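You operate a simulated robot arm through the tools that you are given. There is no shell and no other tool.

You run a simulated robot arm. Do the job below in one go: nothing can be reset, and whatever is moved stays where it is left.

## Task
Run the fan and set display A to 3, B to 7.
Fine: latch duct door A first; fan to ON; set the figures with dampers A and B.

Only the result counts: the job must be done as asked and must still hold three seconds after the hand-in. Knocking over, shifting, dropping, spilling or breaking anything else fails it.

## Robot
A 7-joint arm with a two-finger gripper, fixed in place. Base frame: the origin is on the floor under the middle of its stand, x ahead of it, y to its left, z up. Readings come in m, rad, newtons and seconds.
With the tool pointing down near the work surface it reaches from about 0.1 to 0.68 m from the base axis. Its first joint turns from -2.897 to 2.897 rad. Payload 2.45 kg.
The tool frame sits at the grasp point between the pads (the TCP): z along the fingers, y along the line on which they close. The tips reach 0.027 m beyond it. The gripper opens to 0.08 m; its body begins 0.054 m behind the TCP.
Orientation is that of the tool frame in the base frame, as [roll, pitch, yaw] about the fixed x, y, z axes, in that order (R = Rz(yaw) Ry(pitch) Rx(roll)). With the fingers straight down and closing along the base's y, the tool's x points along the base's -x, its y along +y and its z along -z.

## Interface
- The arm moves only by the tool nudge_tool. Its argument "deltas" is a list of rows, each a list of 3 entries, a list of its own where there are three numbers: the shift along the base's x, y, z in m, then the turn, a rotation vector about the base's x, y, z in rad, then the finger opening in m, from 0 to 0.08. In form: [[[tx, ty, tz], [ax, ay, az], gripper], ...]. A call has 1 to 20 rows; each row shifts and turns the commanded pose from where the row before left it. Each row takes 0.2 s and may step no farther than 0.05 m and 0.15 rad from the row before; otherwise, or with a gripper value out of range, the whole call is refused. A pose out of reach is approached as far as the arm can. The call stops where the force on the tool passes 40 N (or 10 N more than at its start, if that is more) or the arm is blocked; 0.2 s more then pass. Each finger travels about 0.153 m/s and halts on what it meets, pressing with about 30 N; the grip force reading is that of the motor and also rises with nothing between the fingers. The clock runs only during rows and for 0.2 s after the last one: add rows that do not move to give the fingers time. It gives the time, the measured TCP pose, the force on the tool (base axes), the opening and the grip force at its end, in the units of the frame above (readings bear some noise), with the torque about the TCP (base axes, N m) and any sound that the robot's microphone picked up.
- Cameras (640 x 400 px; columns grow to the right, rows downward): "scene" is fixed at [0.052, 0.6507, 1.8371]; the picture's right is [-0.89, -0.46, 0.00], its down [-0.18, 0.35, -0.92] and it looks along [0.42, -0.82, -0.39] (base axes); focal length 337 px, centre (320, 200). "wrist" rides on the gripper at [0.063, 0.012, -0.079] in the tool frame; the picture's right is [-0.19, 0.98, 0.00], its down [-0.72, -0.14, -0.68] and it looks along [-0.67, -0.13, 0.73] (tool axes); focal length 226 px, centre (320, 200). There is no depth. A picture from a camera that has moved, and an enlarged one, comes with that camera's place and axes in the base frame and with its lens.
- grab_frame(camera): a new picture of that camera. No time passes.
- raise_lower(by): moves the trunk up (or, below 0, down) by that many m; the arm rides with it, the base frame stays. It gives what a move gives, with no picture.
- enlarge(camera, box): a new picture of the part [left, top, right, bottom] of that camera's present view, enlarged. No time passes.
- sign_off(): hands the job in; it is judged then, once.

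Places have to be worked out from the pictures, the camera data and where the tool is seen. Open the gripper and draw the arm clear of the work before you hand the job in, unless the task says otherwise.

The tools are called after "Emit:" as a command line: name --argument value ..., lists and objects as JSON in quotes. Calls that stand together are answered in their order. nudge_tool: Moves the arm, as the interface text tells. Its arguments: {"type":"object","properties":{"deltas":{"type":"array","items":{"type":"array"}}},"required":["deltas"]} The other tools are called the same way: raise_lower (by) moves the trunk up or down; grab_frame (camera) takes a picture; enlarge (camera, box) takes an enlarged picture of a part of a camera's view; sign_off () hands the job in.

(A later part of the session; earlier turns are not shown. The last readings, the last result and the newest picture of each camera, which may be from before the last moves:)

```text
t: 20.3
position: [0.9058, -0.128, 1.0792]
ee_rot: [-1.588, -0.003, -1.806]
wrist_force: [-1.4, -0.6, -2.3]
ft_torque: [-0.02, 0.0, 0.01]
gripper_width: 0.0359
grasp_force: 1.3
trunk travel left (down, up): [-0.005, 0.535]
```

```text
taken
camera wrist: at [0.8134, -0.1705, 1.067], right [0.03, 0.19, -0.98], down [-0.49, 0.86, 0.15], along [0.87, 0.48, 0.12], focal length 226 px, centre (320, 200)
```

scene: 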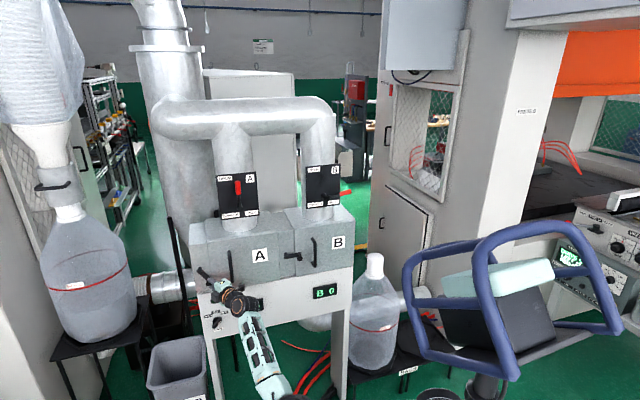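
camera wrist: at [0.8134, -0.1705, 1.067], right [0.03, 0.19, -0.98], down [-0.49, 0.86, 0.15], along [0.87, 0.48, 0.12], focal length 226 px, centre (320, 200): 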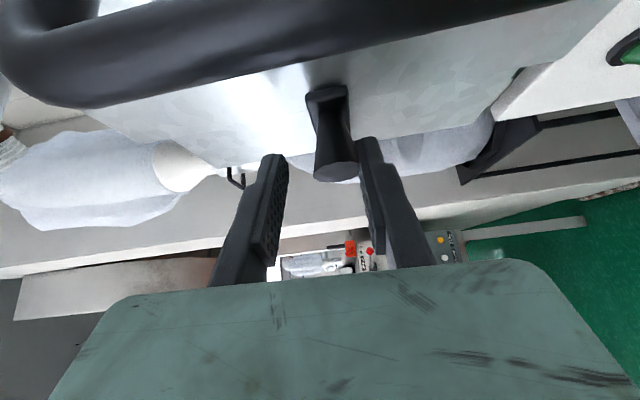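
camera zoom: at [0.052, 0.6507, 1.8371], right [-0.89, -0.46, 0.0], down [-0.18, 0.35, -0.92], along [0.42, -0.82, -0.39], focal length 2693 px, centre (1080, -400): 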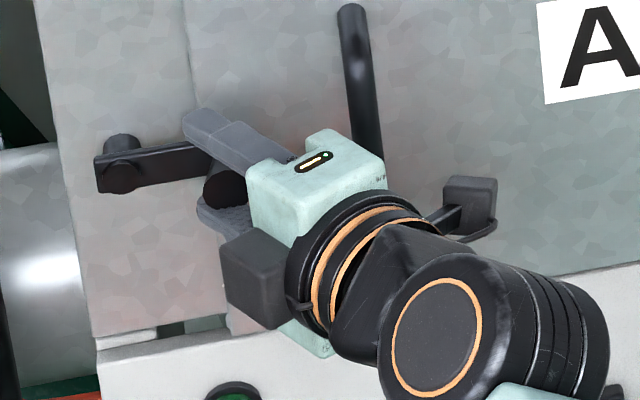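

The lever is now within a degree or two of horizontal. I push a little more, in 2 mm steps, to feel for its end stop.

Emit:
nudge_tool --deltas '[[[0, 0, 0.002], [0, 0, 0], 0.034], [[0, 0, 0.002], [0, 0, 0], 0.034], [[0, 0, 0], [0, 0, 0], 0.034]]'

Emit:
enlarge --camera "scene" --box '[185, 250, 265, 300]'

```text
t: 21.1
position: [0.9063, -0.128, 1.0827]
ee_rot: [-1.59, -0.003, -1.807]
wrist_force: [-4.4, 0.9, -12.9]
ft_torque: [0.04, 0.14, 0.02]
gripper_width: 0.0407
grasp_force: 5.1
trunk travel left (down, up): [-0.005, 0.535]
```

```text
8.00 times, centred on (225, 275) of scene
camera zoom: at [0.052, 0.6507, 1.8371], right [-0.89, -0.46, 0.0], down [-0.18, 0.35, -0.92], along [0.42, -0.82, -0.39], focal length 2693 px, centre (1080, -400)
```

zoom: 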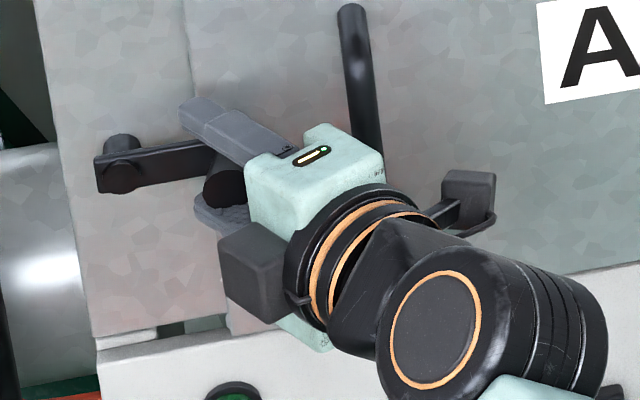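

Force rose to 13 N with the lever horizontal, so it is at its stop. I ease off, open the fingers and back straight out.

Emit:
nudge_tool --deltas '[[[0, 0, -0.004], [0, 0, 0], 0.045], [[0, 0, -0.001], [0, 0, 0], 0.05], [[-0.034, 0.008, 0], [0, 0, 0], 0.05], [[-0.034, 0.008, 0], [0, 0, 0], 0.05], [[-0.034, 0.008, 0], [0, 0, 0], 0.05]]'

Emit:
enlarge --camera "scene" --box '[180, 230, 340, 330]'

Emit:
grab_frame --camera "wrist"

```text
t: 22.3
position: [0.8035, -0.1041, 1.0785]
ee_rot: [-1.587, -0.003, -1.807]
wrist_force: [-0.4, -0.5, -0.7]
ft_torque: [0.0, -0.02, 0.06]
gripper_width: 0.0503
grasp_force: 0.0
trunk travel left (down, up): [-0.005, 0.535]
```

```text
4.00 times, centred on (260, 280) of scene
camera zoom: at [0.052, 0.6507, 1.8371], right [-0.89, -0.46, 0.0], down [-0.18, 0.35, -0.92], along [0.42, -0.82, -0.39], focal length 1346 px, centre (560, -120)
```

zoom: 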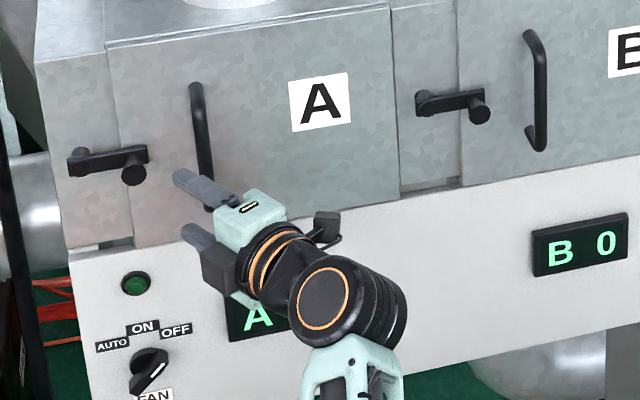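

```text
taken
camera wrist: at [0.7112, -0.1464, 1.0665], right [0.03, 0.19, -0.98], down [-0.49, 0.86, 0.15], along [0.87, 0.48, 0.12], focal length 226 px, centre (320, 200)
```

wrist: 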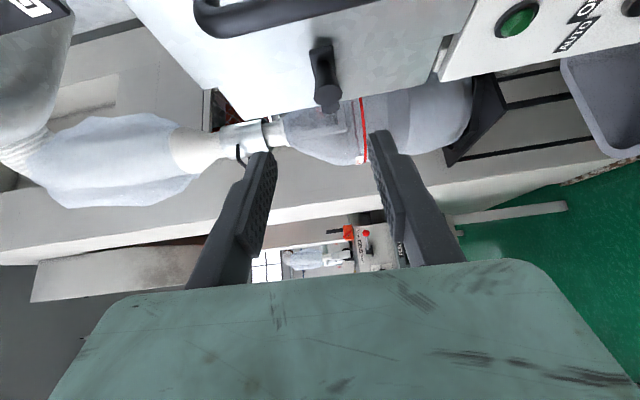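

Latch A now lies exactly like latch B. Next the fan knob near (0.931, -0.138, 0.809): I descend in front of the panel while rolling the tool back so the fingers close horizontally (closing on the 45° bar will square it to ON), then pitch down 10°.

Emit:
nudge_tool --deltas '[[[0, 0, -0.0225], [0.1388, -0.0334, 0], 0.06], [[0, 0, -0.0225], [0.1388, -0.0334, 0], 0.06], [[0, 0, -0.0225], [0.1388, -0.0334, 0], 0.06], [[0, 0, -0.0225], [0.1388, -0.0334, 0], 0.06], [[0, 0, -0.0225], [0.1388, -0.0334, 0], 0.06], [[0, 0, -0.0225], [0.1388, -0.0334, 0], 0.06], [[0, 0, -0.0225], [0.1388, -0.0334, 0], 0.06], [[0, 0, -0.0225], [0.1388, -0.0334, 0], 0.06], [[0, 0, -0.0225], [0.1388, -0.0334, 0], 0.06], [[0, 0, -0.0225], [0.1388, -0.0334, 0], 0.06], [[0, 0, -0.0225], [0.1388, -0.0334, 0], 0.06], [[0, 0, 0], [0.0205, 0.0851, 0], 0.06], [[0, 0, 0], [0.0205, 0.0851, 0], 0.06]]'

Emit:
grab_frame --camera "scene"

Emit:
grab_frame --camera "wrist"

```text
t: 25.1
position: [0.85, 0.0151, 0.9081]
ee_rot: [3.14, 1.393, 2.922]
wrist_force: [0.4, 0.4, -0.4]
ft_torque: [0.01, 0.0, 0.01]
gripper_width: 0.06
grasp_force: 0.1
out of reach, approached as far as the arm can: row 2, 3, 4, 5, 6, 7, 8, 9, 10, 11
trunk travel left (down, up): [-0.005, 0.535]
```

```text
taken
```

scene: 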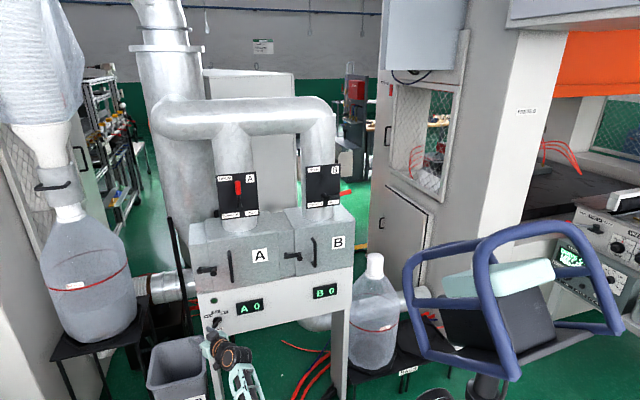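

```text
taken
camera wrist: at [0.7651, 0.0473, 0.859], right [0.25, 0.95, 0.19], down [-0.56, -0.02, 0.83], along [0.79, -0.31, 0.53], focal length 226 px, centre (320, 200)
```

wrist: 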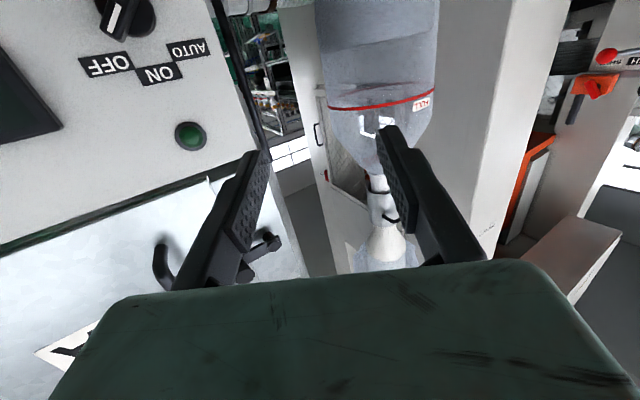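

The arm could not hold the straight line while rolling: orientation came out as wanted, but the TCP drifted to (0.85, 0.015, 0.908), in free space with no contact. I bring it to the stand-off in front of the knob in small steps.

Emit:
nudge_tool --deltas '[[[-0.0109, -0.0308, -0.0191], [0, 0, 0], 0.06], [[-0.0109, -0.0308, -0.0191], [0, 0, 0], 0.06], [[-0.0109, -0.0308, -0.0191], [0, 0, 0], 0.06], [[-0.0109, -0.0308, -0.0191], [0, 0, 0], 0.06]]'

Emit:
grab_frame --camera "scene"

Emit:
grab_frame --camera "wrist"

```text
t: 26.1
position: [0.8273, -0.075, 0.8687]
ee_rot: [-3.109, 1.37, 2.932]
wrist_force: [-0.6, 0.1, -0.1]
ft_torque: [0.02, 0.02, -0.03]
gripper_width: 0.0597
grasp_force: 0.1
out of reach, approached as far as the arm can: row 3, 4
trunk travel left (down, up): [-0.005, 0.535]
```

```text
taken
```

scene: 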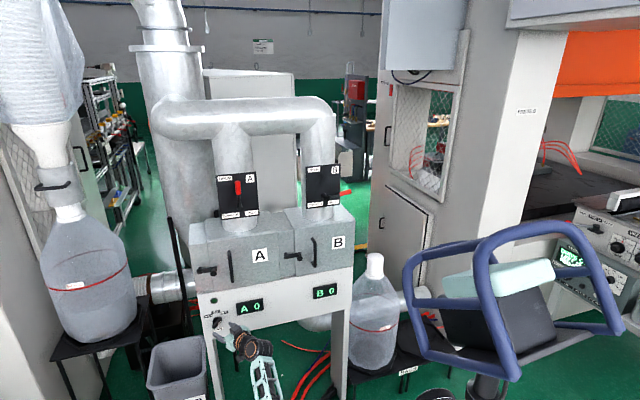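

```text
taken
camera wrist: at [0.7417, -0.0409, 0.8197], right [0.27, 0.94, 0.18], down [-0.54, -0.01, 0.84], along [0.79, -0.33, 0.51], focal length 226 px, centre (320, 200)
```

wrist: 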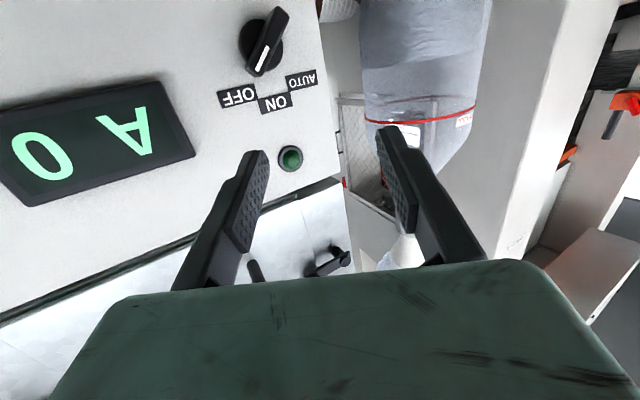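

The arm stops short of the stand-off (reach limit with this orientation), but the knob is now in clear view. I zoom on it to fix its place.

Emit:
enlarge --camera "wrist" --box '[200, 0, 340, 180]'

Emit:
enlarge --camera "scene" --box '[190, 290, 286, 350]'

```text
2.22 times, centred on (270, 90) of wrist
camera zoom: at [0.7417, -0.0409, 0.8197], right [0.27, 0.94, 0.18], down [-0.54, -0.01, 0.84], along [0.79, -0.33, 0.51], focal length 502 px, centre (431, 444)
```

zoom: 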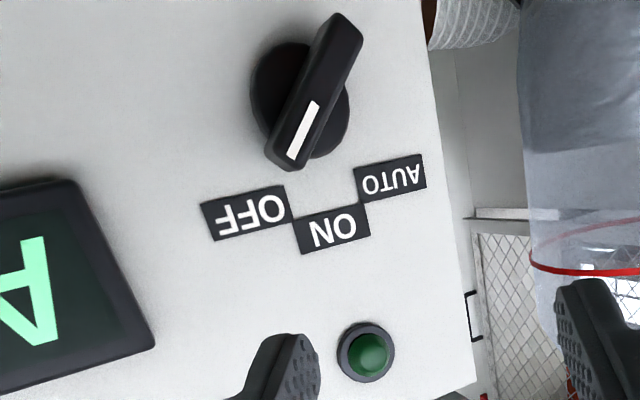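

```text
6.67 times, centred on (238, 320) of scene
camera zoom: at [0.052, 0.6507, 1.8371], right [-0.89, -0.46, 0.0], down [-0.18, 0.35, -0.92], along [0.42, -0.82, -0.39], focal length 2244 px, centre (867, -600)
```

zoom: 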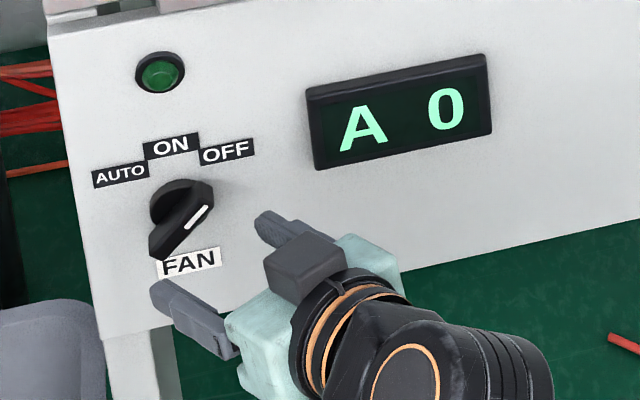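

The knob bar is centred near (0.940, -0.137, 0.801), front about 2 cm off the panel, ON label straight above its axis, pointer at OFF. I move to a point 5 cm short of where the right finger will sit just right of the bar's upper end.

Emit:
nudge_tool --deltas '[[[0.012, -0.0153, -0.0133], [0, 0, 0], 0.06], [[0.012, -0.0153, -0.0133], [0, 0, 0], 0.06], [[0.012, -0.0153, -0.0133], [0, 0, 0], 0.06]]'

Emit:
enlarge --camera "scene" --box '[190, 290, 286, 350]'

Emit:
grab_frame --camera "wrist"

```text
t: 26.9
position: [0.8868, -0.0883, 0.857]
ee_rot: [-3.121, 1.385, 2.928]
wrist_force: [-0.1, -0.4, 0.5]
ft_torque: [0.04, 0.03, 0.01]
gripper_width: 0.06
grasp_force: 0.1
out of reach, approached as far as the arm can: row 1, 2, 3
trunk travel left (down, up): [-0.005, 0.535]
```

```text
6.67 times, centred on (238, 320) of scene
camera zoom: at [0.052, 0.6507, 1.8371], right [-0.89, -0.46, 0.0], down [-0.18, 0.35, -0.92], along [0.42, -0.82, -0.39], focal length 2244 px, centre (867, -600)
```

zoom: 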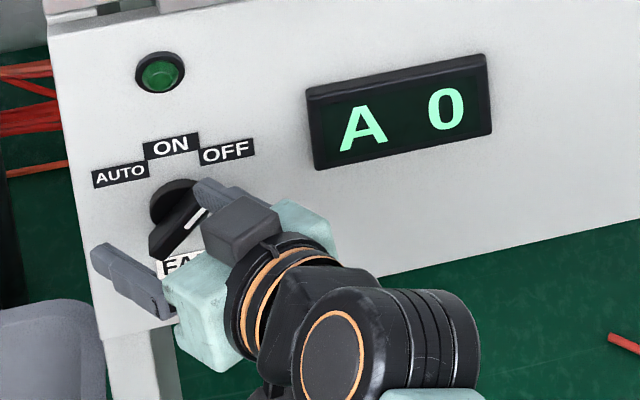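

```text
taken
camera wrist: at [0.8019, -0.0545, 0.8088], right [0.26, 0.95, 0.19], down [-0.55, -0.01, 0.83], along [0.79, -0.32, 0.52], focal length 226 px, centre (320, 200)
```

wrist: 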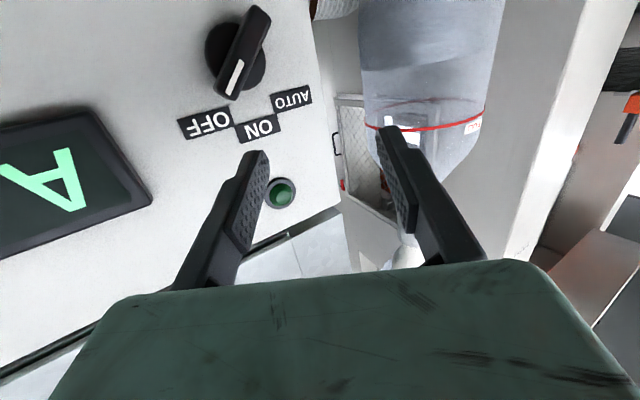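

The readings show the TCP being held left/up of the command, and in the picture the elbow has swung out to the robot's left after the roll move, so the arm posture is poor. I retreat from the panel to a roomier pose to let the posture recover.

Emit:
nudge_tool --deltas '[[[-0.04, 0.0, 0.015], [0, 0, 0], 0.06], [[-0.04, 0.0, 0.015], [0, 0, 0], 0.06], [[-0.04, 0.0, 0.02], [0, 0, 0], 0.06], [[-0.04, 0.0, 0.02], [0, 0, 0], 0.06], [[-0.04, -0.01, 0.02], [0, 0, 0], 0.06], [[-0.04, -0.01, 0.02], [0, 0, 0], 0.06], [[-0.04, -0.01, 0.02], [0, 0, 0], 0.06]]'

Emit:
grab_frame --camera "scene"

```text
t: 28.5
position: [0.6141, -0.1035, 0.9988]
ee_rot: [-3.133, 1.393, 2.932]
wrist_force: [0.4, 0.4, -0.4]
ft_torque: [-0.01, -0.02, -0.02]
gripper_width: 0.06
grasp_force: 0.1
out of reach, approached as far as the arm can: row 1, 2
trunk travel left (down, up): [-0.005, 0.535]
```

```text
taken
```

scene: 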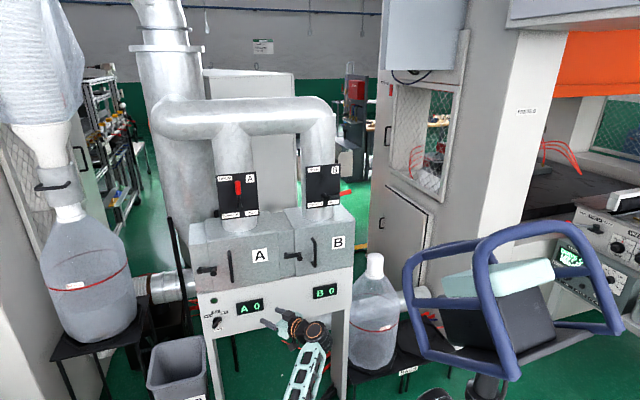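

The elbow is still low/left, but at this pose (0.614, -0.104, 0.999) the commands are tracked again. I approach the knob stand-off along a straight line to see where, if at all, reach is lost.

Emit:
nudge_tool --deltas '[[[0.03, -0.006, -0.02], [0, 0, 0], 0.06], [[0.03, -0.006, -0.02], [0, 0, 0], 0.06], [[0.03, -0.006, -0.02], [0, 0, 0], 0.06], [[0.03, -0.006, -0.02], [0, 0, 0], 0.06]]'

Emit:
grab_frame --camera "scene"

```text
t: 29.5
position: [0.7103, -0.0807, 0.9431]
ee_rot: [-3.134, 1.367, 2.95]
wrist_force: [0.3, 0.2, -0.2]
ft_torque: [0.02, -0.01, -0.03]
gripper_width: 0.06
grasp_force: 0.1
out of reach, approached as far as the arm can: row 2, 3, 4
trunk travel left (down, up): [-0.005, 0.535]
```

```text
taken
```

scene: 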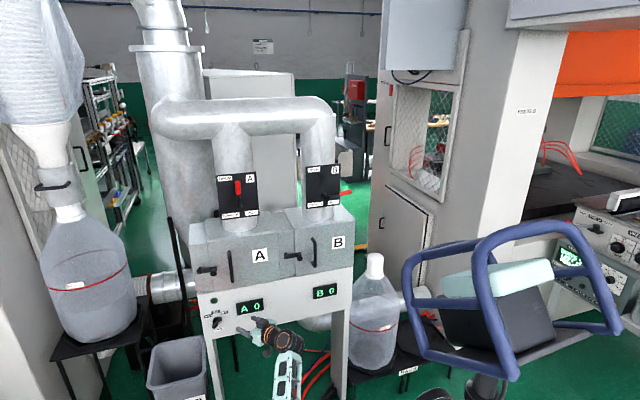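

Reach is lost early with this roll. I test whether rolling the tool back by about 25° frees the arm to move toward the knob.

Emit:
nudge_tool --deltas '[[[0, 0, 0], [-0.134, 0.027, 0.028], 0.06], [[0, 0, 0], [-0.134, 0.027, 0.028], 0.06], [[0, 0, 0], [-0.134, 0.027, 0.028], 0.06], [[0.0, -0.02, -0.01], [0, 0, 0], 0.06], [[0.0, -0.02, -0.01], [0, 0, 0], 0.06]]'

Emit:
grab_frame --camera "scene"

```text
t: 30.7
position: [0.7129, -0.089, 0.9532]
ee_rot: [-2.0, 1.112, -2.183]
wrist_force: [-0.6, 0.2, -0.5]
ft_torque: [-0.04, -0.01, -0.01]
gripper_width: 0.06
grasp_force: 0.1
out of reach, approached as far as the arm can: row 1, 3, 4, 5
trunk travel left (down, up): [-0.005, 0.535]
```

```text
taken
```

scene: 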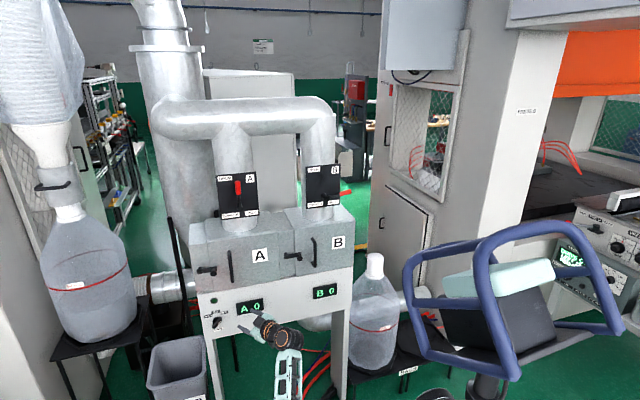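

That did not help: the upper arm seems to be at its downward limit because the elbow hangs out to the left. I go back toward the initial pose (tool down at about (0.45, -0.25, 1.15)) to see whether the elbow comes back up there.

Emit:
nudge_tool --deltas '[[[-0.0202, -0.0124, 0.0152], [0.134, -0.027, -0.028], 0.06], [[-0.0202, -0.0124, 0.0152], [0.134, -0.027, -0.028], 0.06], [[-0.0202, -0.0124, 0.0152], [0.134, -0.027, -0.028], 0.06], [[-0.0202, -0.0124, 0.0152], [0.0319, 0.1347, 0], 0.06], [[-0.0202, -0.0124, 0.0152], [0.0319, 0.1347, 0], 0.06], [[-0.0202, -0.0124, 0.0152], [0.0319, 0.1347, 0], 0.06], [[-0.0202, -0.0124, 0.0152], [0.0319, 0.1347, 0], 0.06], [[-0.0202, -0.0124, 0.0152], [0.0319, 0.1347, 0], 0.06], [[-0.0202, -0.0124, 0.0152], [0.0319, 0.1347, 0], 0.06], [[-0.0202, -0.0124, 0.0152], [0.0319, 0.1347, 0], 0.06], [[-0.0202, -0.0124, 0.0152], [0.0319, 0.1347, 0], 0.06], [[-0.0202, -0.0124, 0.0152], [0.0319, 0.1347, 0], 0.06], [[-0.0202, -0.0124, 0.0152], [0.0319, 0.1347, 0], 0.06]]'

Emit:
grab_frame --camera "scene"

```text
t: 33.5
position: [0.4484, -0.252, 1.1523]
ee_rot: [3.132, 0.009, 2.911]
wrist_force: [1.5, 0.6, -0.1]
ft_torque: [-0.06, 0.0, 0.02]
gripper_width: 0.0599
grasp_force: 0.1
trunk travel left (down, up): [-0.005, 0.535]
```

```text
taken
```

scene: 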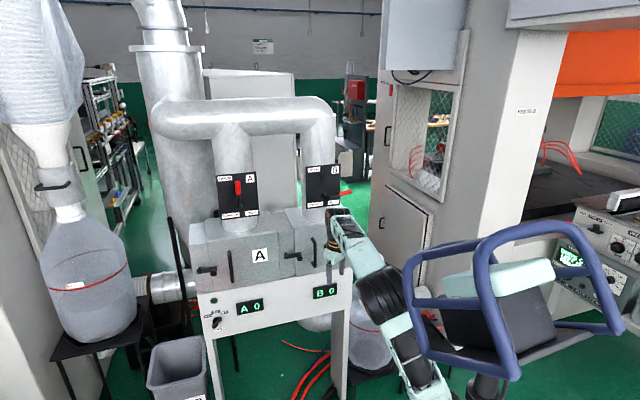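

The elbow has come partly back up (pixel (378,290), about 45° swivel), which may be just right. I extend outward and down first with the tool still pitched down 60°, leaving the levelling for when the arm is extended.

Emit:
nudge_tool --deltas '[[[0.0302, 0.0152, -0.0252], [-0.0123, -0.0509, 0], 0.06], [[0.0302, 0.0152, -0.0252], [-0.0123, -0.0509, 0], 0.06], [[0.0302, 0.0152, -0.0252], [-0.0123, -0.0509, 0], 0.06], [[0.0302, 0.0152, -0.0252], [-0.0123, -0.0509, 0], 0.06], [[0.0302, 0.0152, -0.0252], [-0.0123, -0.0509, 0], 0.06], [[0.0302, 0.0152, -0.0252], [-0.0123, -0.0509, 0], 0.06], [[0.0302, 0.0152, -0.0252], [-0.0123, -0.0509, 0], 0.06], [[0.0302, 0.0152, -0.0252], [-0.0123, -0.0509, 0], 0.06], [[0.0302, 0.0152, -0.0252], [-0.0123, -0.0509, 0], 0.06], [[0.0302, 0.0152, -0.0252], [-0.0123, -0.0509, 0], 0.06]]'

Emit:
grab_frame --camera "scene"

```text
t: 35.7
position: [0.7517, -0.0993, 0.9008]
ee_rot: [3.132, 0.538, 2.914]
wrist_force: [0.0, 0.0, 0.0]
ft_torque: [0.0, -0.01, -0.01]
gripper_width: 0.0601
grasp_force: 0.0
trunk travel left (down, up): [-0.005, 0.535]
```

```text
taken
```

scene: 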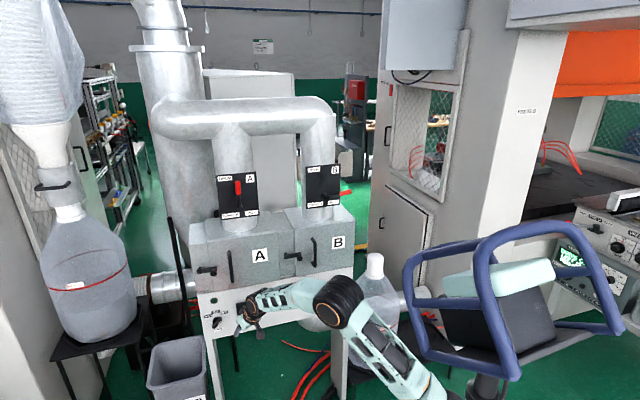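

The elbow is up now and every row tracked. I level the tool to about -20° pitch while moving to a point 5 cm short of the knob.

Emit:
nudge_tool --deltas '[[[0.022, -0.0057, -0.012], [-0.0327, -0.1357, 0], 0.05], [[0.022, -0.0057, -0.012], [-0.0327, -0.1357, 0], 0.05], [[0.022, -0.0057, -0.012], [-0.0327, -0.1357, 0], 0.05], [[0.022, -0.0057, -0.012], [-0.0327, -0.1357, 0], 0.05], [[0.022, -0.0057, -0.012], [-0.0327, -0.1357, 0], 0.05]]'

Emit:
enlarge --camera "scene" --box '[182, 270, 310, 350]'

Emit:
grab_frame --camera "wrist"

```text
t: 36.9
position: [0.8622, -0.1268, 0.8381]
ee_rot: [-3.135, 1.234, 2.925]
wrist_force: [0.8, 1.1, 1.1]
ft_torque: [0.02, 0.03, 0.0]
gripper_width: 0.0503
grasp_force: 0.1
trunk travel left (down, up): [-0.005, 0.535]
```

```text
5.00 times, centred on (246, 310) of scene
camera zoom: at [0.052, 0.6507, 1.8371], right [-0.89, -0.46, 0.0], down [-0.18, 0.35, -0.92], along [0.42, -0.82, -0.39], focal length 1683 px, centre (690, -350)
```

zoom: 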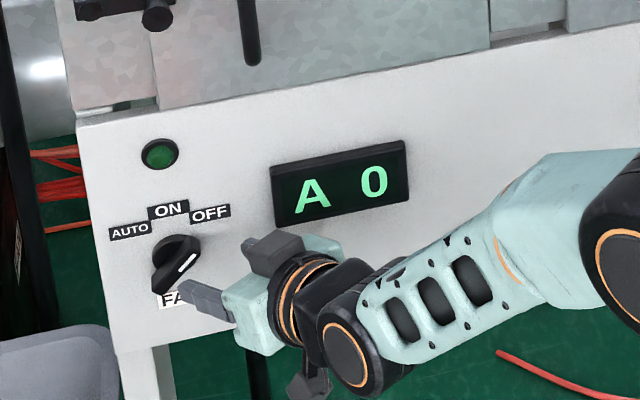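

```text
taken
camera wrist: at [0.771, -0.0937, 0.8046], right [0.28, 0.94, 0.18], down [-0.43, -0.05, 0.9], along [0.86, -0.33, 0.39], focal length 226 px, centre (320, 200)
```

wrist: 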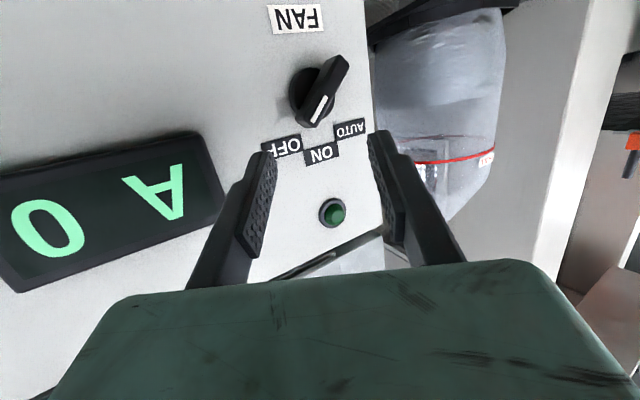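

The knob is straight ahead between the fingers: bar centre at depth 0.776, z 0.80, as estimated. I advance so the right fingertip lies just right of the bar's upper end.

Emit:
nudge_tool --deltas '[[[0.015, -0.0041, -0.0047], [0, 0, 0], 0.05], [[0.015, -0.0041, -0.0047], [0, 0, 0], 0.05], [[0.015, -0.004, -0.0047], [0, 0, 0], 0.05], [[0, 0, 0], [0, 0, 0], 0.05]]'

Emit:
enlarge --camera "scene" --box '[182, 270, 310, 350]'

Emit:
grab_frame --camera "wrist"

```text
t: 37.9
position: [0.9067, -0.14, 0.824]
ee_rot: [-3.136, 1.233, 2.924]
wrist_force: [-1.3, -0.3, -0.1]
ft_torque: [0.03, 0.0, 0.07]
gripper_width: 0.0499
grasp_force: 0.1
trunk travel left (down, up): [-0.005, 0.535]
```

```text
5.00 times, centred on (246, 310) of scene
camera zoom: at [0.052, 0.6507, 1.8371], right [-0.89, -0.46, 0.0], down [-0.18, 0.35, -0.92], along [0.42, -0.82, -0.39], focal length 1683 px, centre (690, -350)
```

zoom: 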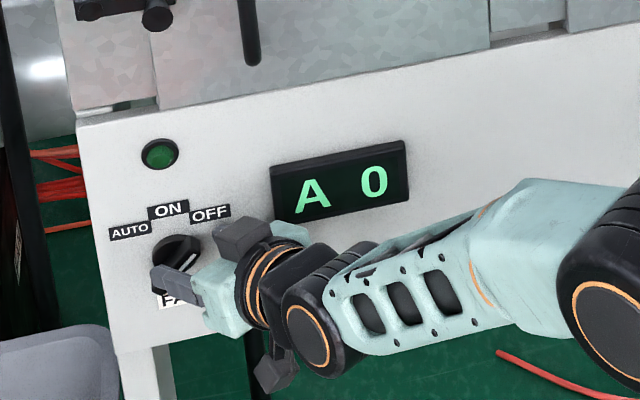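

```text
taken
camera wrist: at [0.816, -0.1068, 0.7898], right [0.28, 0.94, 0.18], down [-0.42, -0.05, 0.9], along [0.86, -0.33, 0.39], focal length 226 px, centre (320, 200)
```

wrist: 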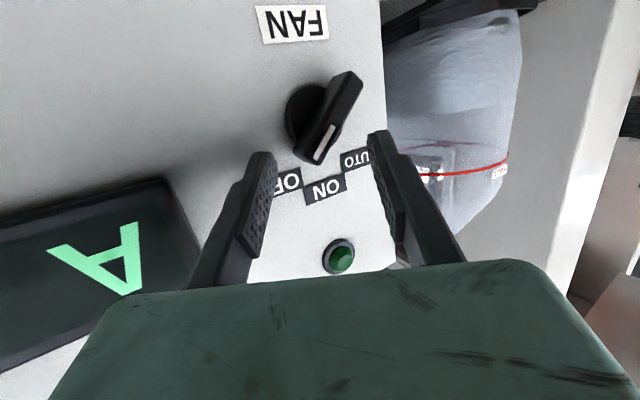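

Position achieved to a millimetre; the pointer end sits between the fingers with the right finger just beside it. I push toward +t (panel left) in 3 mm steps to swing the pointer toward ON.

Emit:
nudge_tool --deltas '[[[0.0021, 0.0022, 0], [0, 0, 0], 0.05], [[0.0021, 0.0022, 0], [0, 0, 0], 0.05], [[0.0021, 0.0022, 0], [0, 0, 0], 0.05], [[0.0021, 0.0022, 0], [0, 0, 0], 0.05]]'

Emit:
enlarge --camera "scene" --box '[182, 270, 310, 350]'

Emit:
grab_frame --camera "wrist"

```text
t: 38.9
position: [0.9136, -0.1343, 0.8244]
ee_rot: [-3.136, 1.232, 2.923]
wrist_force: [-12.8, -6.6, 2.2]
ft_torque: [-0.14, 0.12, -0.48]
gripper_width: 0.0511
grasp_force: 0.7
trunk travel left (down, up): [-0.005, 0.535]
```

```text
5.00 times, centred on (246, 310) of scene
camera zoom: at [0.052, 0.6507, 1.8371], right [-0.89, -0.46, 0.0], down [-0.18, 0.35, -0.92], along [0.42, -0.82, -0.39], focal length 1683 px, centre (690, -350)
```

zoom: 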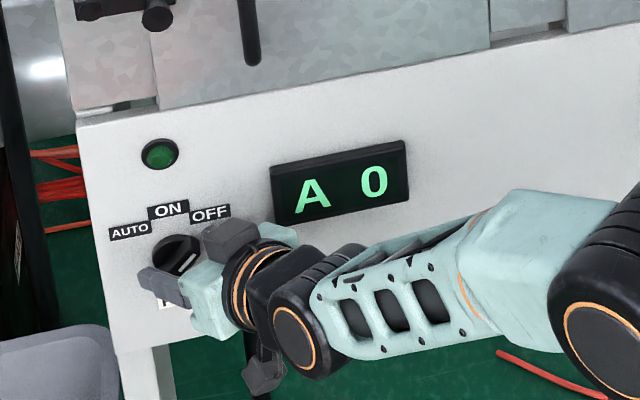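

```text
taken
camera wrist: at [0.8228, -0.1002, 0.7907], right [0.28, 0.94, 0.18], down [-0.42, -0.05, 0.9], along [0.86, -0.33, 0.39], focal length 226 px, centre (320, 200)
```

wrist: 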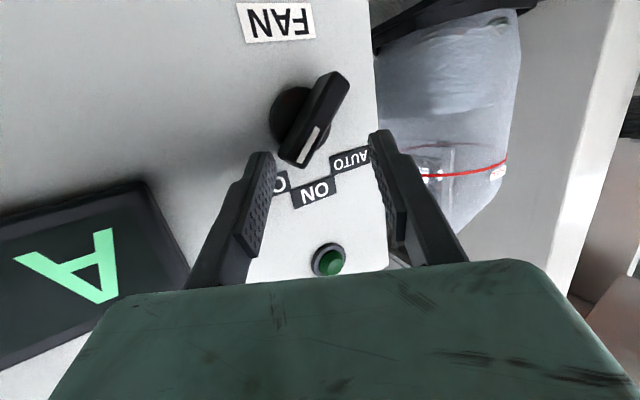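

The finger is now in contact (about 14 N reaction along the panel) but the knob hasn't turned yet. I push on a few more millimetres.

Emit:
nudge_tool --deltas '[[[0.0021, 0.0022, 0], [0, 0, 0], 0.05], [[0.0021, 0.0022, 0], [0, 0, 0], 0.05]]'

Emit:
enlarge --camera "scene" --box '[182, 270, 310, 350]'

Emit:
grab_frame --camera "wrist"

```text
t: 39.4
position: [0.9158, -0.1347, 0.8251]
ee_rot: [-3.128, 1.231, 2.923]
wrist_force: [-21.6, -9.4, 6.8]
ft_torque: [-0.27, 0.18, -0.93]
gripper_width: 0.0507
grasp_force: 0.4
trunk travel left (down, up): [-0.005, 0.535]
stopped in row 2: the force on the tool passed its limit at 42 N (the readings are from after the stop); the commanded pose is now the measured one
```

```text
5.00 times, centred on (246, 310) of scene
camera zoom: at [0.052, 0.6507, 1.8371], right [-0.89, -0.46, 0.0], down [-0.18, 0.35, -0.92], along [0.42, -0.82, -0.39], focal length 1683 px, centre (690, -350)
```

zoom: 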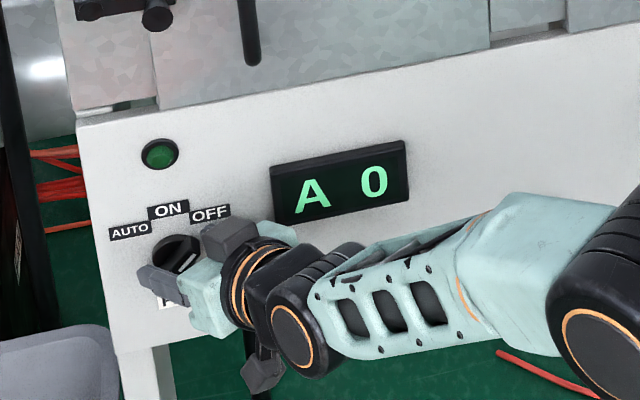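

```text
taken
camera wrist: at [0.8244, -0.1007, 0.7912], right [0.29, 0.94, 0.18], down [-0.42, -0.04, 0.9], along [0.86, -0.33, 0.39], focal length 226 px, centre (320, 200)
```

wrist: 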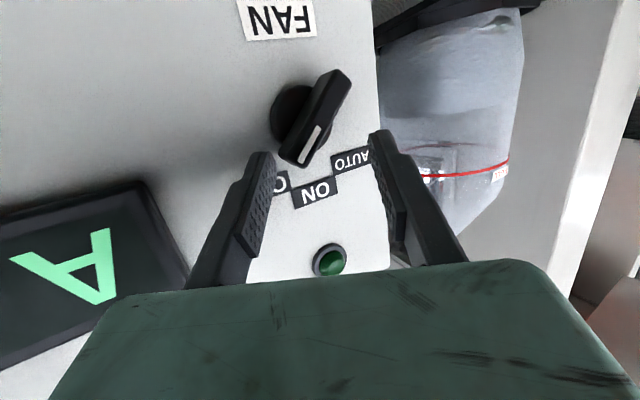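

The contact is on the pointer's end face (reaction points up-right), so the push has no leverage. I back off, lower the finger 14 mm to get under the bar's long side, and push left again.

Emit:
nudge_tool --deltas '[[[-0.0055, -0.0058, 0], [0, 0, 0], 0.05], [[0, 0, -0.0075], [0, 0, 0], 0.05], [[0, 0, -0.007], [0, 0, 0], 0.05], [[0.0028, 0.0029, 0], [0, 0, 0], 0.05], [[0.0028, 0.0029, 0], [0, 0, 0], 0.05]]'

Emit:
enlarge --camera "scene" --box '[182, 270, 310, 350]'

Emit:
grab_frame --camera "wrist"

```text
t: 40.6
position: [0.9181, -0.1311, 0.8089]
ee_rot: [-3.131, 1.23, 2.925]
wrist_force: [-0.3, 0.4, -0.2]
ft_torque: [-0.01, 0.0, 0.01]
gripper_width: 0.05
grasp_force: 0.2
trunk travel left (down, up): [-0.005, 0.535]
```

```text
5.00 times, centred on (246, 310) of scene
camera zoom: at [0.052, 0.6507, 1.8371], right [-0.89, -0.46, 0.0], down [-0.18, 0.35, -0.92], along [0.42, -0.82, -0.39], focal length 1683 px, centre (690, -350)
```

zoom: 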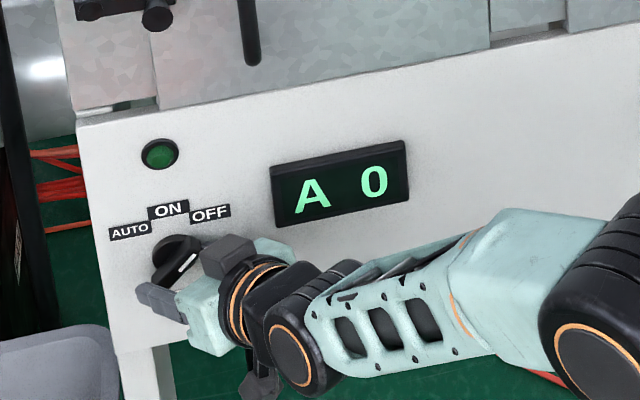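

```text
taken
camera wrist: at [0.8262, -0.0977, 0.7748], right [0.28, 0.94, 0.18], down [-0.42, -0.05, 0.91], along [0.86, -0.33, 0.39], focal length 226 px, centre (320, 200)
```

wrist: 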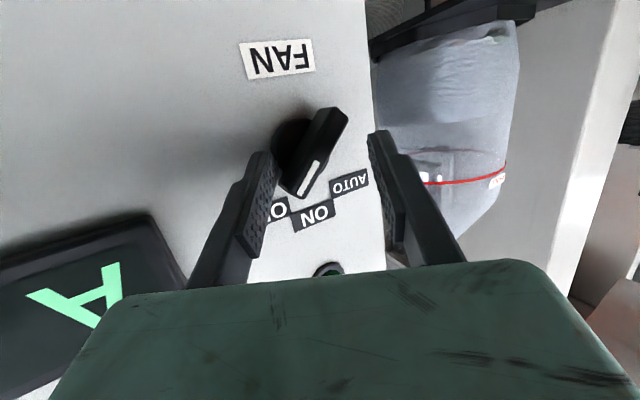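

No contact yet and the finger is now below-right of the pointer. I push left in small steps.

Emit:
nudge_tool --deltas '[[[0.0021, 0.0022, 0.0003], [0, 0, 0], 0.05], [[0.0021, 0.0022, 0.0003], [0, 0, 0], 0.05], [[0.0021, 0.0022, 0.0003], [0, 0, 0], 0.05]]'

Emit:
grab_frame --camera "wrist"

```text
t: 41.3
position: [0.9199, -0.1331, 0.8092]
ee_rot: [-3.125, 1.227, 2.926]
wrist_force: [-29.6, -7.6, 9.5]
ft_torque: [-0.34, -0.09, -1.13]
gripper_width: 0.0483
grasp_force: 0.1
trunk travel left (down, up): [-0.005, 0.535]
stopped in row 3: the force on the tool passed its limit at 46 N (the readings are from after the stop); the commanded pose is now the measured one
```

```text
taken
camera wrist: at [0.828, -0.0988, 0.7752], right [0.29, 0.94, 0.18], down [-0.42, -0.04, 0.91], along [0.86, -0.34, 0.38], focal length 226 px, centre (320, 200)
```

wrist: 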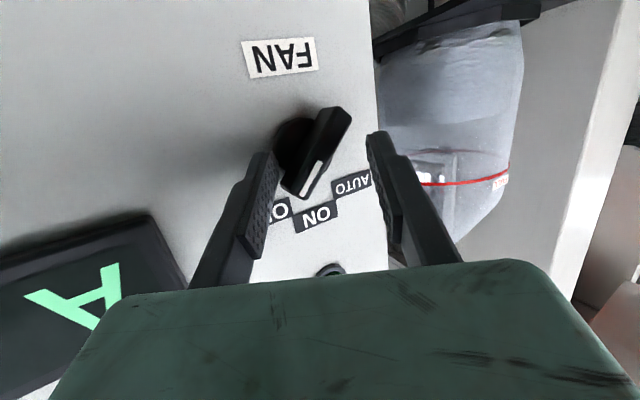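

The reaction has a strong outward part at the fingertip: I am too deep, touching the panel and the knob's round base. I back off about 10 mm out and 6 mm right, then push left again at the bar's own depth.

Emit:
nudge_tool --deltas '[[[-0.0114, 0.0025, 0], [0, 0, 0], 0.05], [[0, 0, 0], [0, 0, 0], 0.05], [[0.0021, 0.0022, 0.0], [0, 0, 0], 0.05], [[0.0021, 0.0022, 0.0003], [0, 0, 0], 0.05], [[0.0021, 0.0022, 0.0005], [0, 0, 0], 0.05]]'

Emit:
grab_frame --camera "wrist"

Emit:
enlarge --camera "scene" --box '[182, 270, 310, 350]'

```text
t: 42.5
position: [0.9159, -0.1235, 0.8055]
ee_rot: [-3.124, 1.223, 2.925]
wrist_force: [-6.2, -4.6, -2.9]
ft_torque: [0.08, 0.11, -0.31]
gripper_width: 0.0523
grasp_force: 1.8
trunk travel left (down, up): [-0.005, 0.535]
```

```text
taken
camera wrist: at [0.8246, -0.0885, 0.7727], right [0.29, 0.94, 0.18], down [-0.42, -0.04, 0.91], along [0.86, -0.34, 0.38], focal length 226 px, centre (320, 200)
```

wrist: 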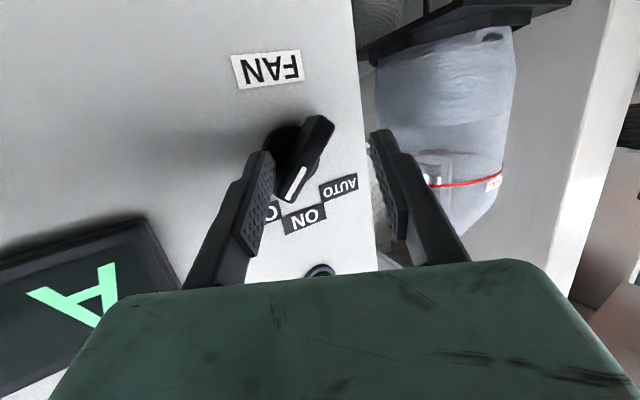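

```text
5.00 times, centred on (246, 310) of scene
camera zoom: at [0.052, 0.6507, 1.8371], right [-0.89, -0.46, 0.0], down [-0.18, 0.35, -0.92], along [0.42, -0.82, -0.39], focal length 1683 px, centre (690, -350)
```

zoom: 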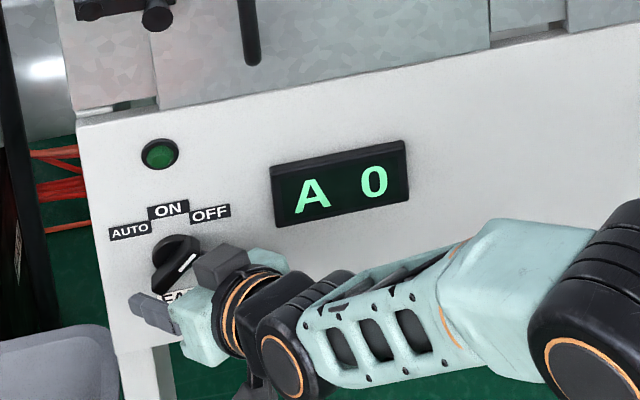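

Now the reaction is right-and-down (about 8 N), which is what the bar's long side should give. I keep pushing left and slightly up.

Emit:
nudge_tool --deltas '[[[0.0021, 0.0022, 0.001], [0, 0, 0], 0.05], [[0.0021, 0.0022, 0.001], [0, 0, 0], 0.05]]'

Emit:
grab_frame --camera "wrist"

Emit:
enlarge --camera "scene" --box '[182, 270, 310, 350]'

```text
t: 43.1
position: [0.9175, -0.1204, 0.8061]
ee_rot: [-3.127, 1.215, 2.921]
wrist_force: [-32.1, -14.4, -14.2]
ft_torque: [0.42, 0.49, -1.61]
gripper_width: 0.0564
grasp_force: 5.0
trunk travel left (down, up): [-0.005, 0.535]
```

```text
taken
camera wrist: at [0.8264, -0.0856, 0.7721], right [0.29, 0.94, 0.18], down [-0.41, -0.04, 0.91], along [0.86, -0.34, 0.37], focal length 226 px, centre (320, 200)
```

wrist: 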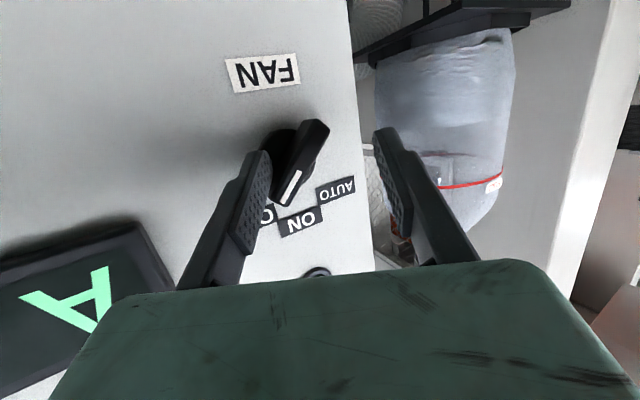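

```text
5.00 times, centred on (246, 310) of scene
camera zoom: at [0.052, 0.6507, 1.8371], right [-0.89, -0.46, 0.0], down [-0.18, 0.35, -0.92], along [0.42, -0.82, -0.39], focal length 1683 px, centre (690, -350)
```

zoom: 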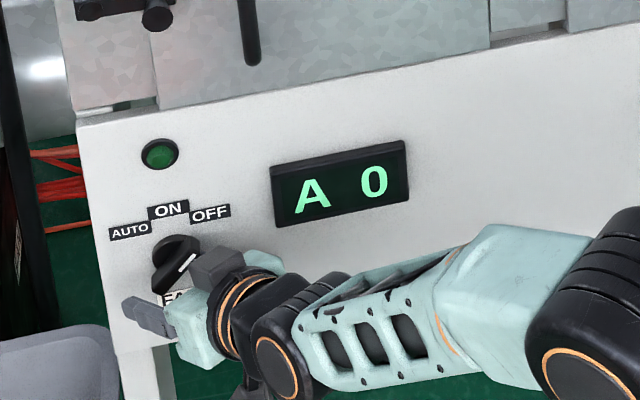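

Force has built to about 38 N with little knob motion. I zoom in on the contact before pushing any further.

Emit:
enlarge --camera "wrist" --box '[220, 100, 348, 230]'

Emit:
enlarge --camera "scene" --box '[200, 305, 248, 345]'

```text
3.08 times, centred on (284, 165) of wrist
camera zoom: at [0.8264, -0.0856, 0.7721], right [0.29, 0.94, 0.18], down [-0.41, -0.04, 0.91], along [0.86, -0.34, 0.37], focal length 696 px, centre (431, 308)
```

zoom: 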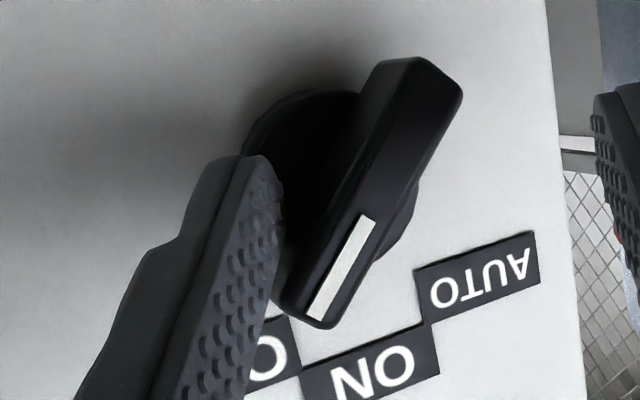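

```text
10.00 times, centred on (224, 325) of scene
camera zoom: at [0.052, 0.6507, 1.8371], right [-0.89, -0.46, 0.0], down [-0.18, 0.35, -0.92], along [0.42, -0.82, -0.39], focal length 3366 px, centre (1280, -1050)
```

zoom: 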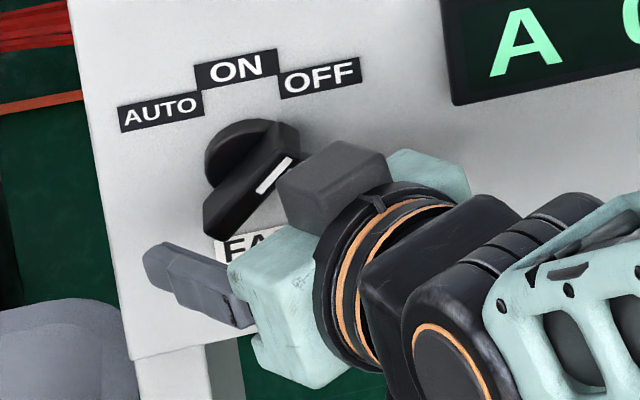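

The finger is bearing on the bar near its middle, so there is little leverage. I back off, open fully (so the right finger sits on its mechanical stop), raise about 8 mm toward the pointer's end, and keep it shallower.

Emit:
nudge_tool --deltas '[[[-0.0055, -0.0058, 0], [0, 0, 0], 0.056], [[-0.0035, 0.0028, 0.0083], [0, 0, 0], 0.08], [[0, 0.003, 0], [0, 0, 0], 0.08], [[0, 0.003, 0], [0, 0, 0], 0.08]]'

Emit:
grab_frame --camera "wrist"

Emit:
enlarge --camera "wrist" --box '[200, 100, 360, 240]'

```text
t: 44.1
position: [0.9125, -0.1162, 0.817]
ee_rot: [-3.122, 1.223, 2.929]
wrist_force: [-1.6, -7.9, -17.3]
ft_torque: [0.75, 0.43, -0.39]
gripper_width: 0.08
grasp_force: 0.0
trunk travel left (down, up): [-0.005, 0.535]
```

```text
taken
camera wrist: at [0.8207, -0.083, 0.7828], right [0.29, 0.94, 0.18], down [-0.42, -0.04, 0.91], along [0.86, -0.34, 0.38], focal length 226 px, centre (320, 200)
```

wrist: 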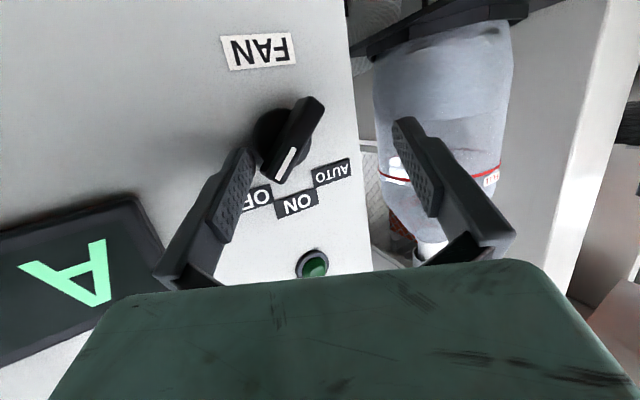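

```text
2.86 times, centred on (280, 170) of wrist
camera zoom: at [0.8207, -0.083, 0.7828], right [0.29, 0.94, 0.18], down [-0.42, -0.04, 0.91], along [0.86, -0.34, 0.38], focal length 646 px, centre (434, 286)
```

zoom: 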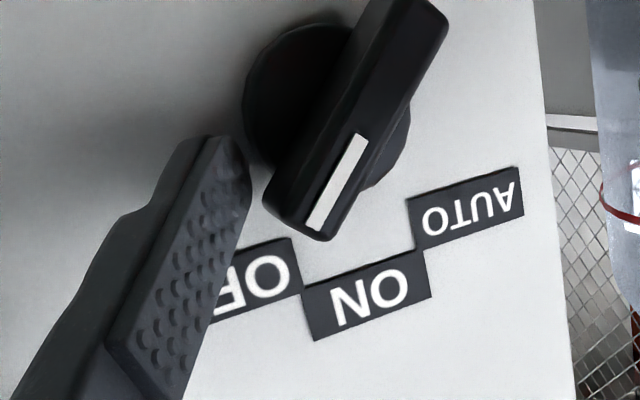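

The top of the right finger is now in contact with the pointer's underside near its end (17 N). I push up and left, square to the bar.

Emit:
nudge_tool --deltas '[[[0.0014, 0.0015, 0.002], [0, 0, 0], 0.08], [[0.0014, 0.0015, 0.002], [0, 0, 0], 0.08]]'

Emit:
enlarge --camera "wrist" --box '[200, 100, 360, 240]'

```text
t: 44.8
position: [0.9106, -0.1139, 0.815]
ee_rot: [-3.123, 1.212, 2.922]
wrist_force: [-6.6, -7.1, -7.9]
ft_torque: [0.28, 0.2, -0.69]
gripper_width: 0.08
grasp_force: 0.2
trunk travel left (down, up): [-0.005, 0.535]
stopped in row 2: the force on the tool passed its limit at 41 N (the readings are from after the stop); the commanded pose is now the measured one
```

```text
2.86 times, centred on (280, 170) of wrist
camera zoom: at [0.8195, -0.0792, 0.7823], right [0.3, 0.94, 0.17], down [-0.41, -0.04, 0.91], along [0.86, -0.34, 0.37], focal length 646 px, centre (434, 286)
```

zoom: 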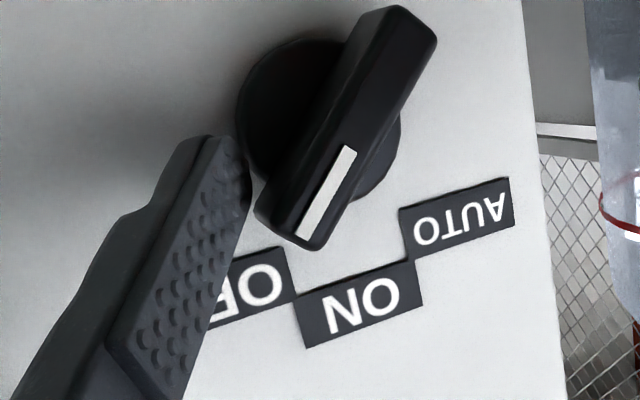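

Still no turn, and the forces suggest a poor mixed contact. I change method: back out, roll the tool +45° so the fingers straddle the bar squarely, grip it, and twist it to ON.

Emit:
nudge_tool --deltas '[[[-0.006, -0.004, -0.002], [0, 0, 0], 0.08], [[-0.023, 0.005, 0.009], [0, 0, 0], 0.08], [[-0.023, 0.005, 0.009], [0, 0, 0], 0.06], [[0, 0, 0], [0.12, -0.0267, -0.046], 0.045], [[0, 0, 0], [0.12, -0.0267, -0.046], 0.045], [[0, 0, 0], [0.12, -0.0267, -0.046], 0.045], [[0, 0, 0], [0.12, -0.0267, -0.046], 0.045], [[0, 0, 0], [0.12, -0.0267, -0.046], 0.045], [[0, 0, 0], [0.12, -0.0267, -0.046], 0.045]]'

Emit:
grab_frame --camera "wrist"

Emit:
grab_frame --camera "scene"

```text
t: 46.8
position: [0.8612, -0.1064, 0.8333]
ee_rot: [2.07, 0.722, 1.682]
wrist_force: [0.6, 1.4, -0.4]
ft_torque: [-0.02, 0.02, -0.01]
gripper_width: 0.0448
grasp_force: 0.0
trunk travel left (down, up): [-0.005, 0.535]
```

```text
taken
camera wrist: at [0.7886, -0.0336, 0.8272], right [0.42, 0.47, 0.77], down [-0.62, -0.48, 0.63], along [0.67, -0.74, 0.09], focal length 226 px, centre (320, 200)
```

wrist: 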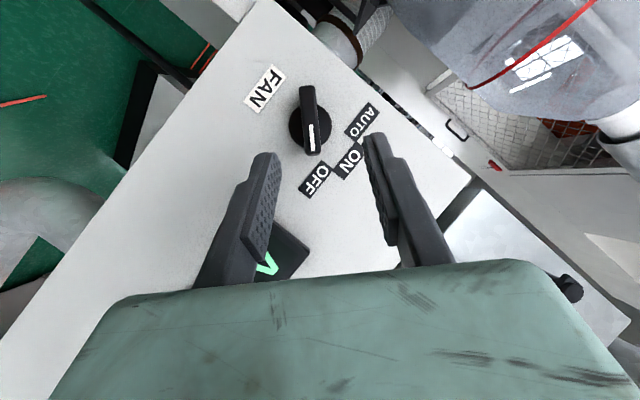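

```text
taken
```

scene: 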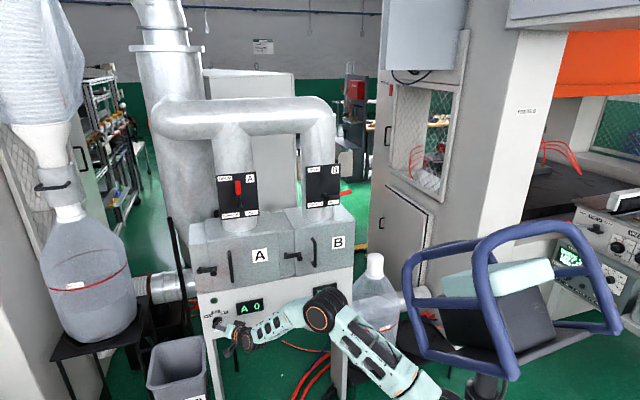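

Rolled cleanly; the bar now lies parallel to the pads and its centre still measures (depth 0.776, z 0.7985). I align laterally and advance about 7 cm so the pads straddle the bar.

Emit:
nudge_tool --deltas '[[[-0.0036, -0.014, -0.0008], [0, 0, 0], 0.045], [[0.0161, -0.00385, -0.0064], [0, 0, 0], 0.045], [[0.0161, -0.00385, -0.0064], [0, 0, 0], 0.045], [[0.0161, -0.00385, -0.0064], [0, 0, 0], 0.045]]'

Emit:
grab_frame --camera "wrist"

```text
t: 47.8
position: [0.904, -0.1334, 0.8132]
ee_rot: [2.072, 0.725, 1.682]
wrist_force: [0.8, 0.2, -0.1]
ft_torque: [-0.03, -0.01, -0.02]
gripper_width: 0.045
grasp_force: 0.1
trunk travel left (down, up): [-0.005, 0.535]
```

```text
taken
camera wrist: at [0.8326, -0.0607, 0.8073], right [0.42, 0.48, 0.77], down [-0.62, -0.48, 0.63], along [0.67, -0.74, 0.09], focal length 226 px, centre (320, 200)
```

wrist: 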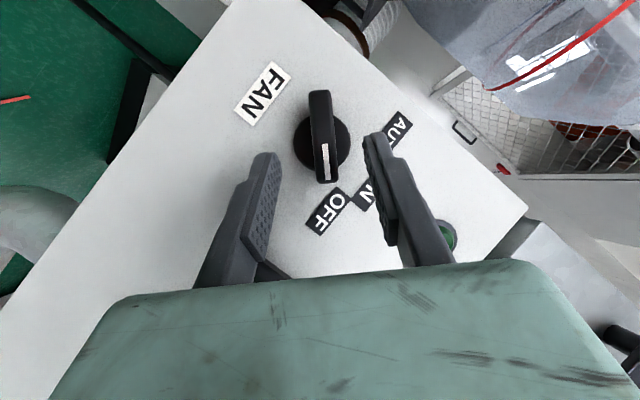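

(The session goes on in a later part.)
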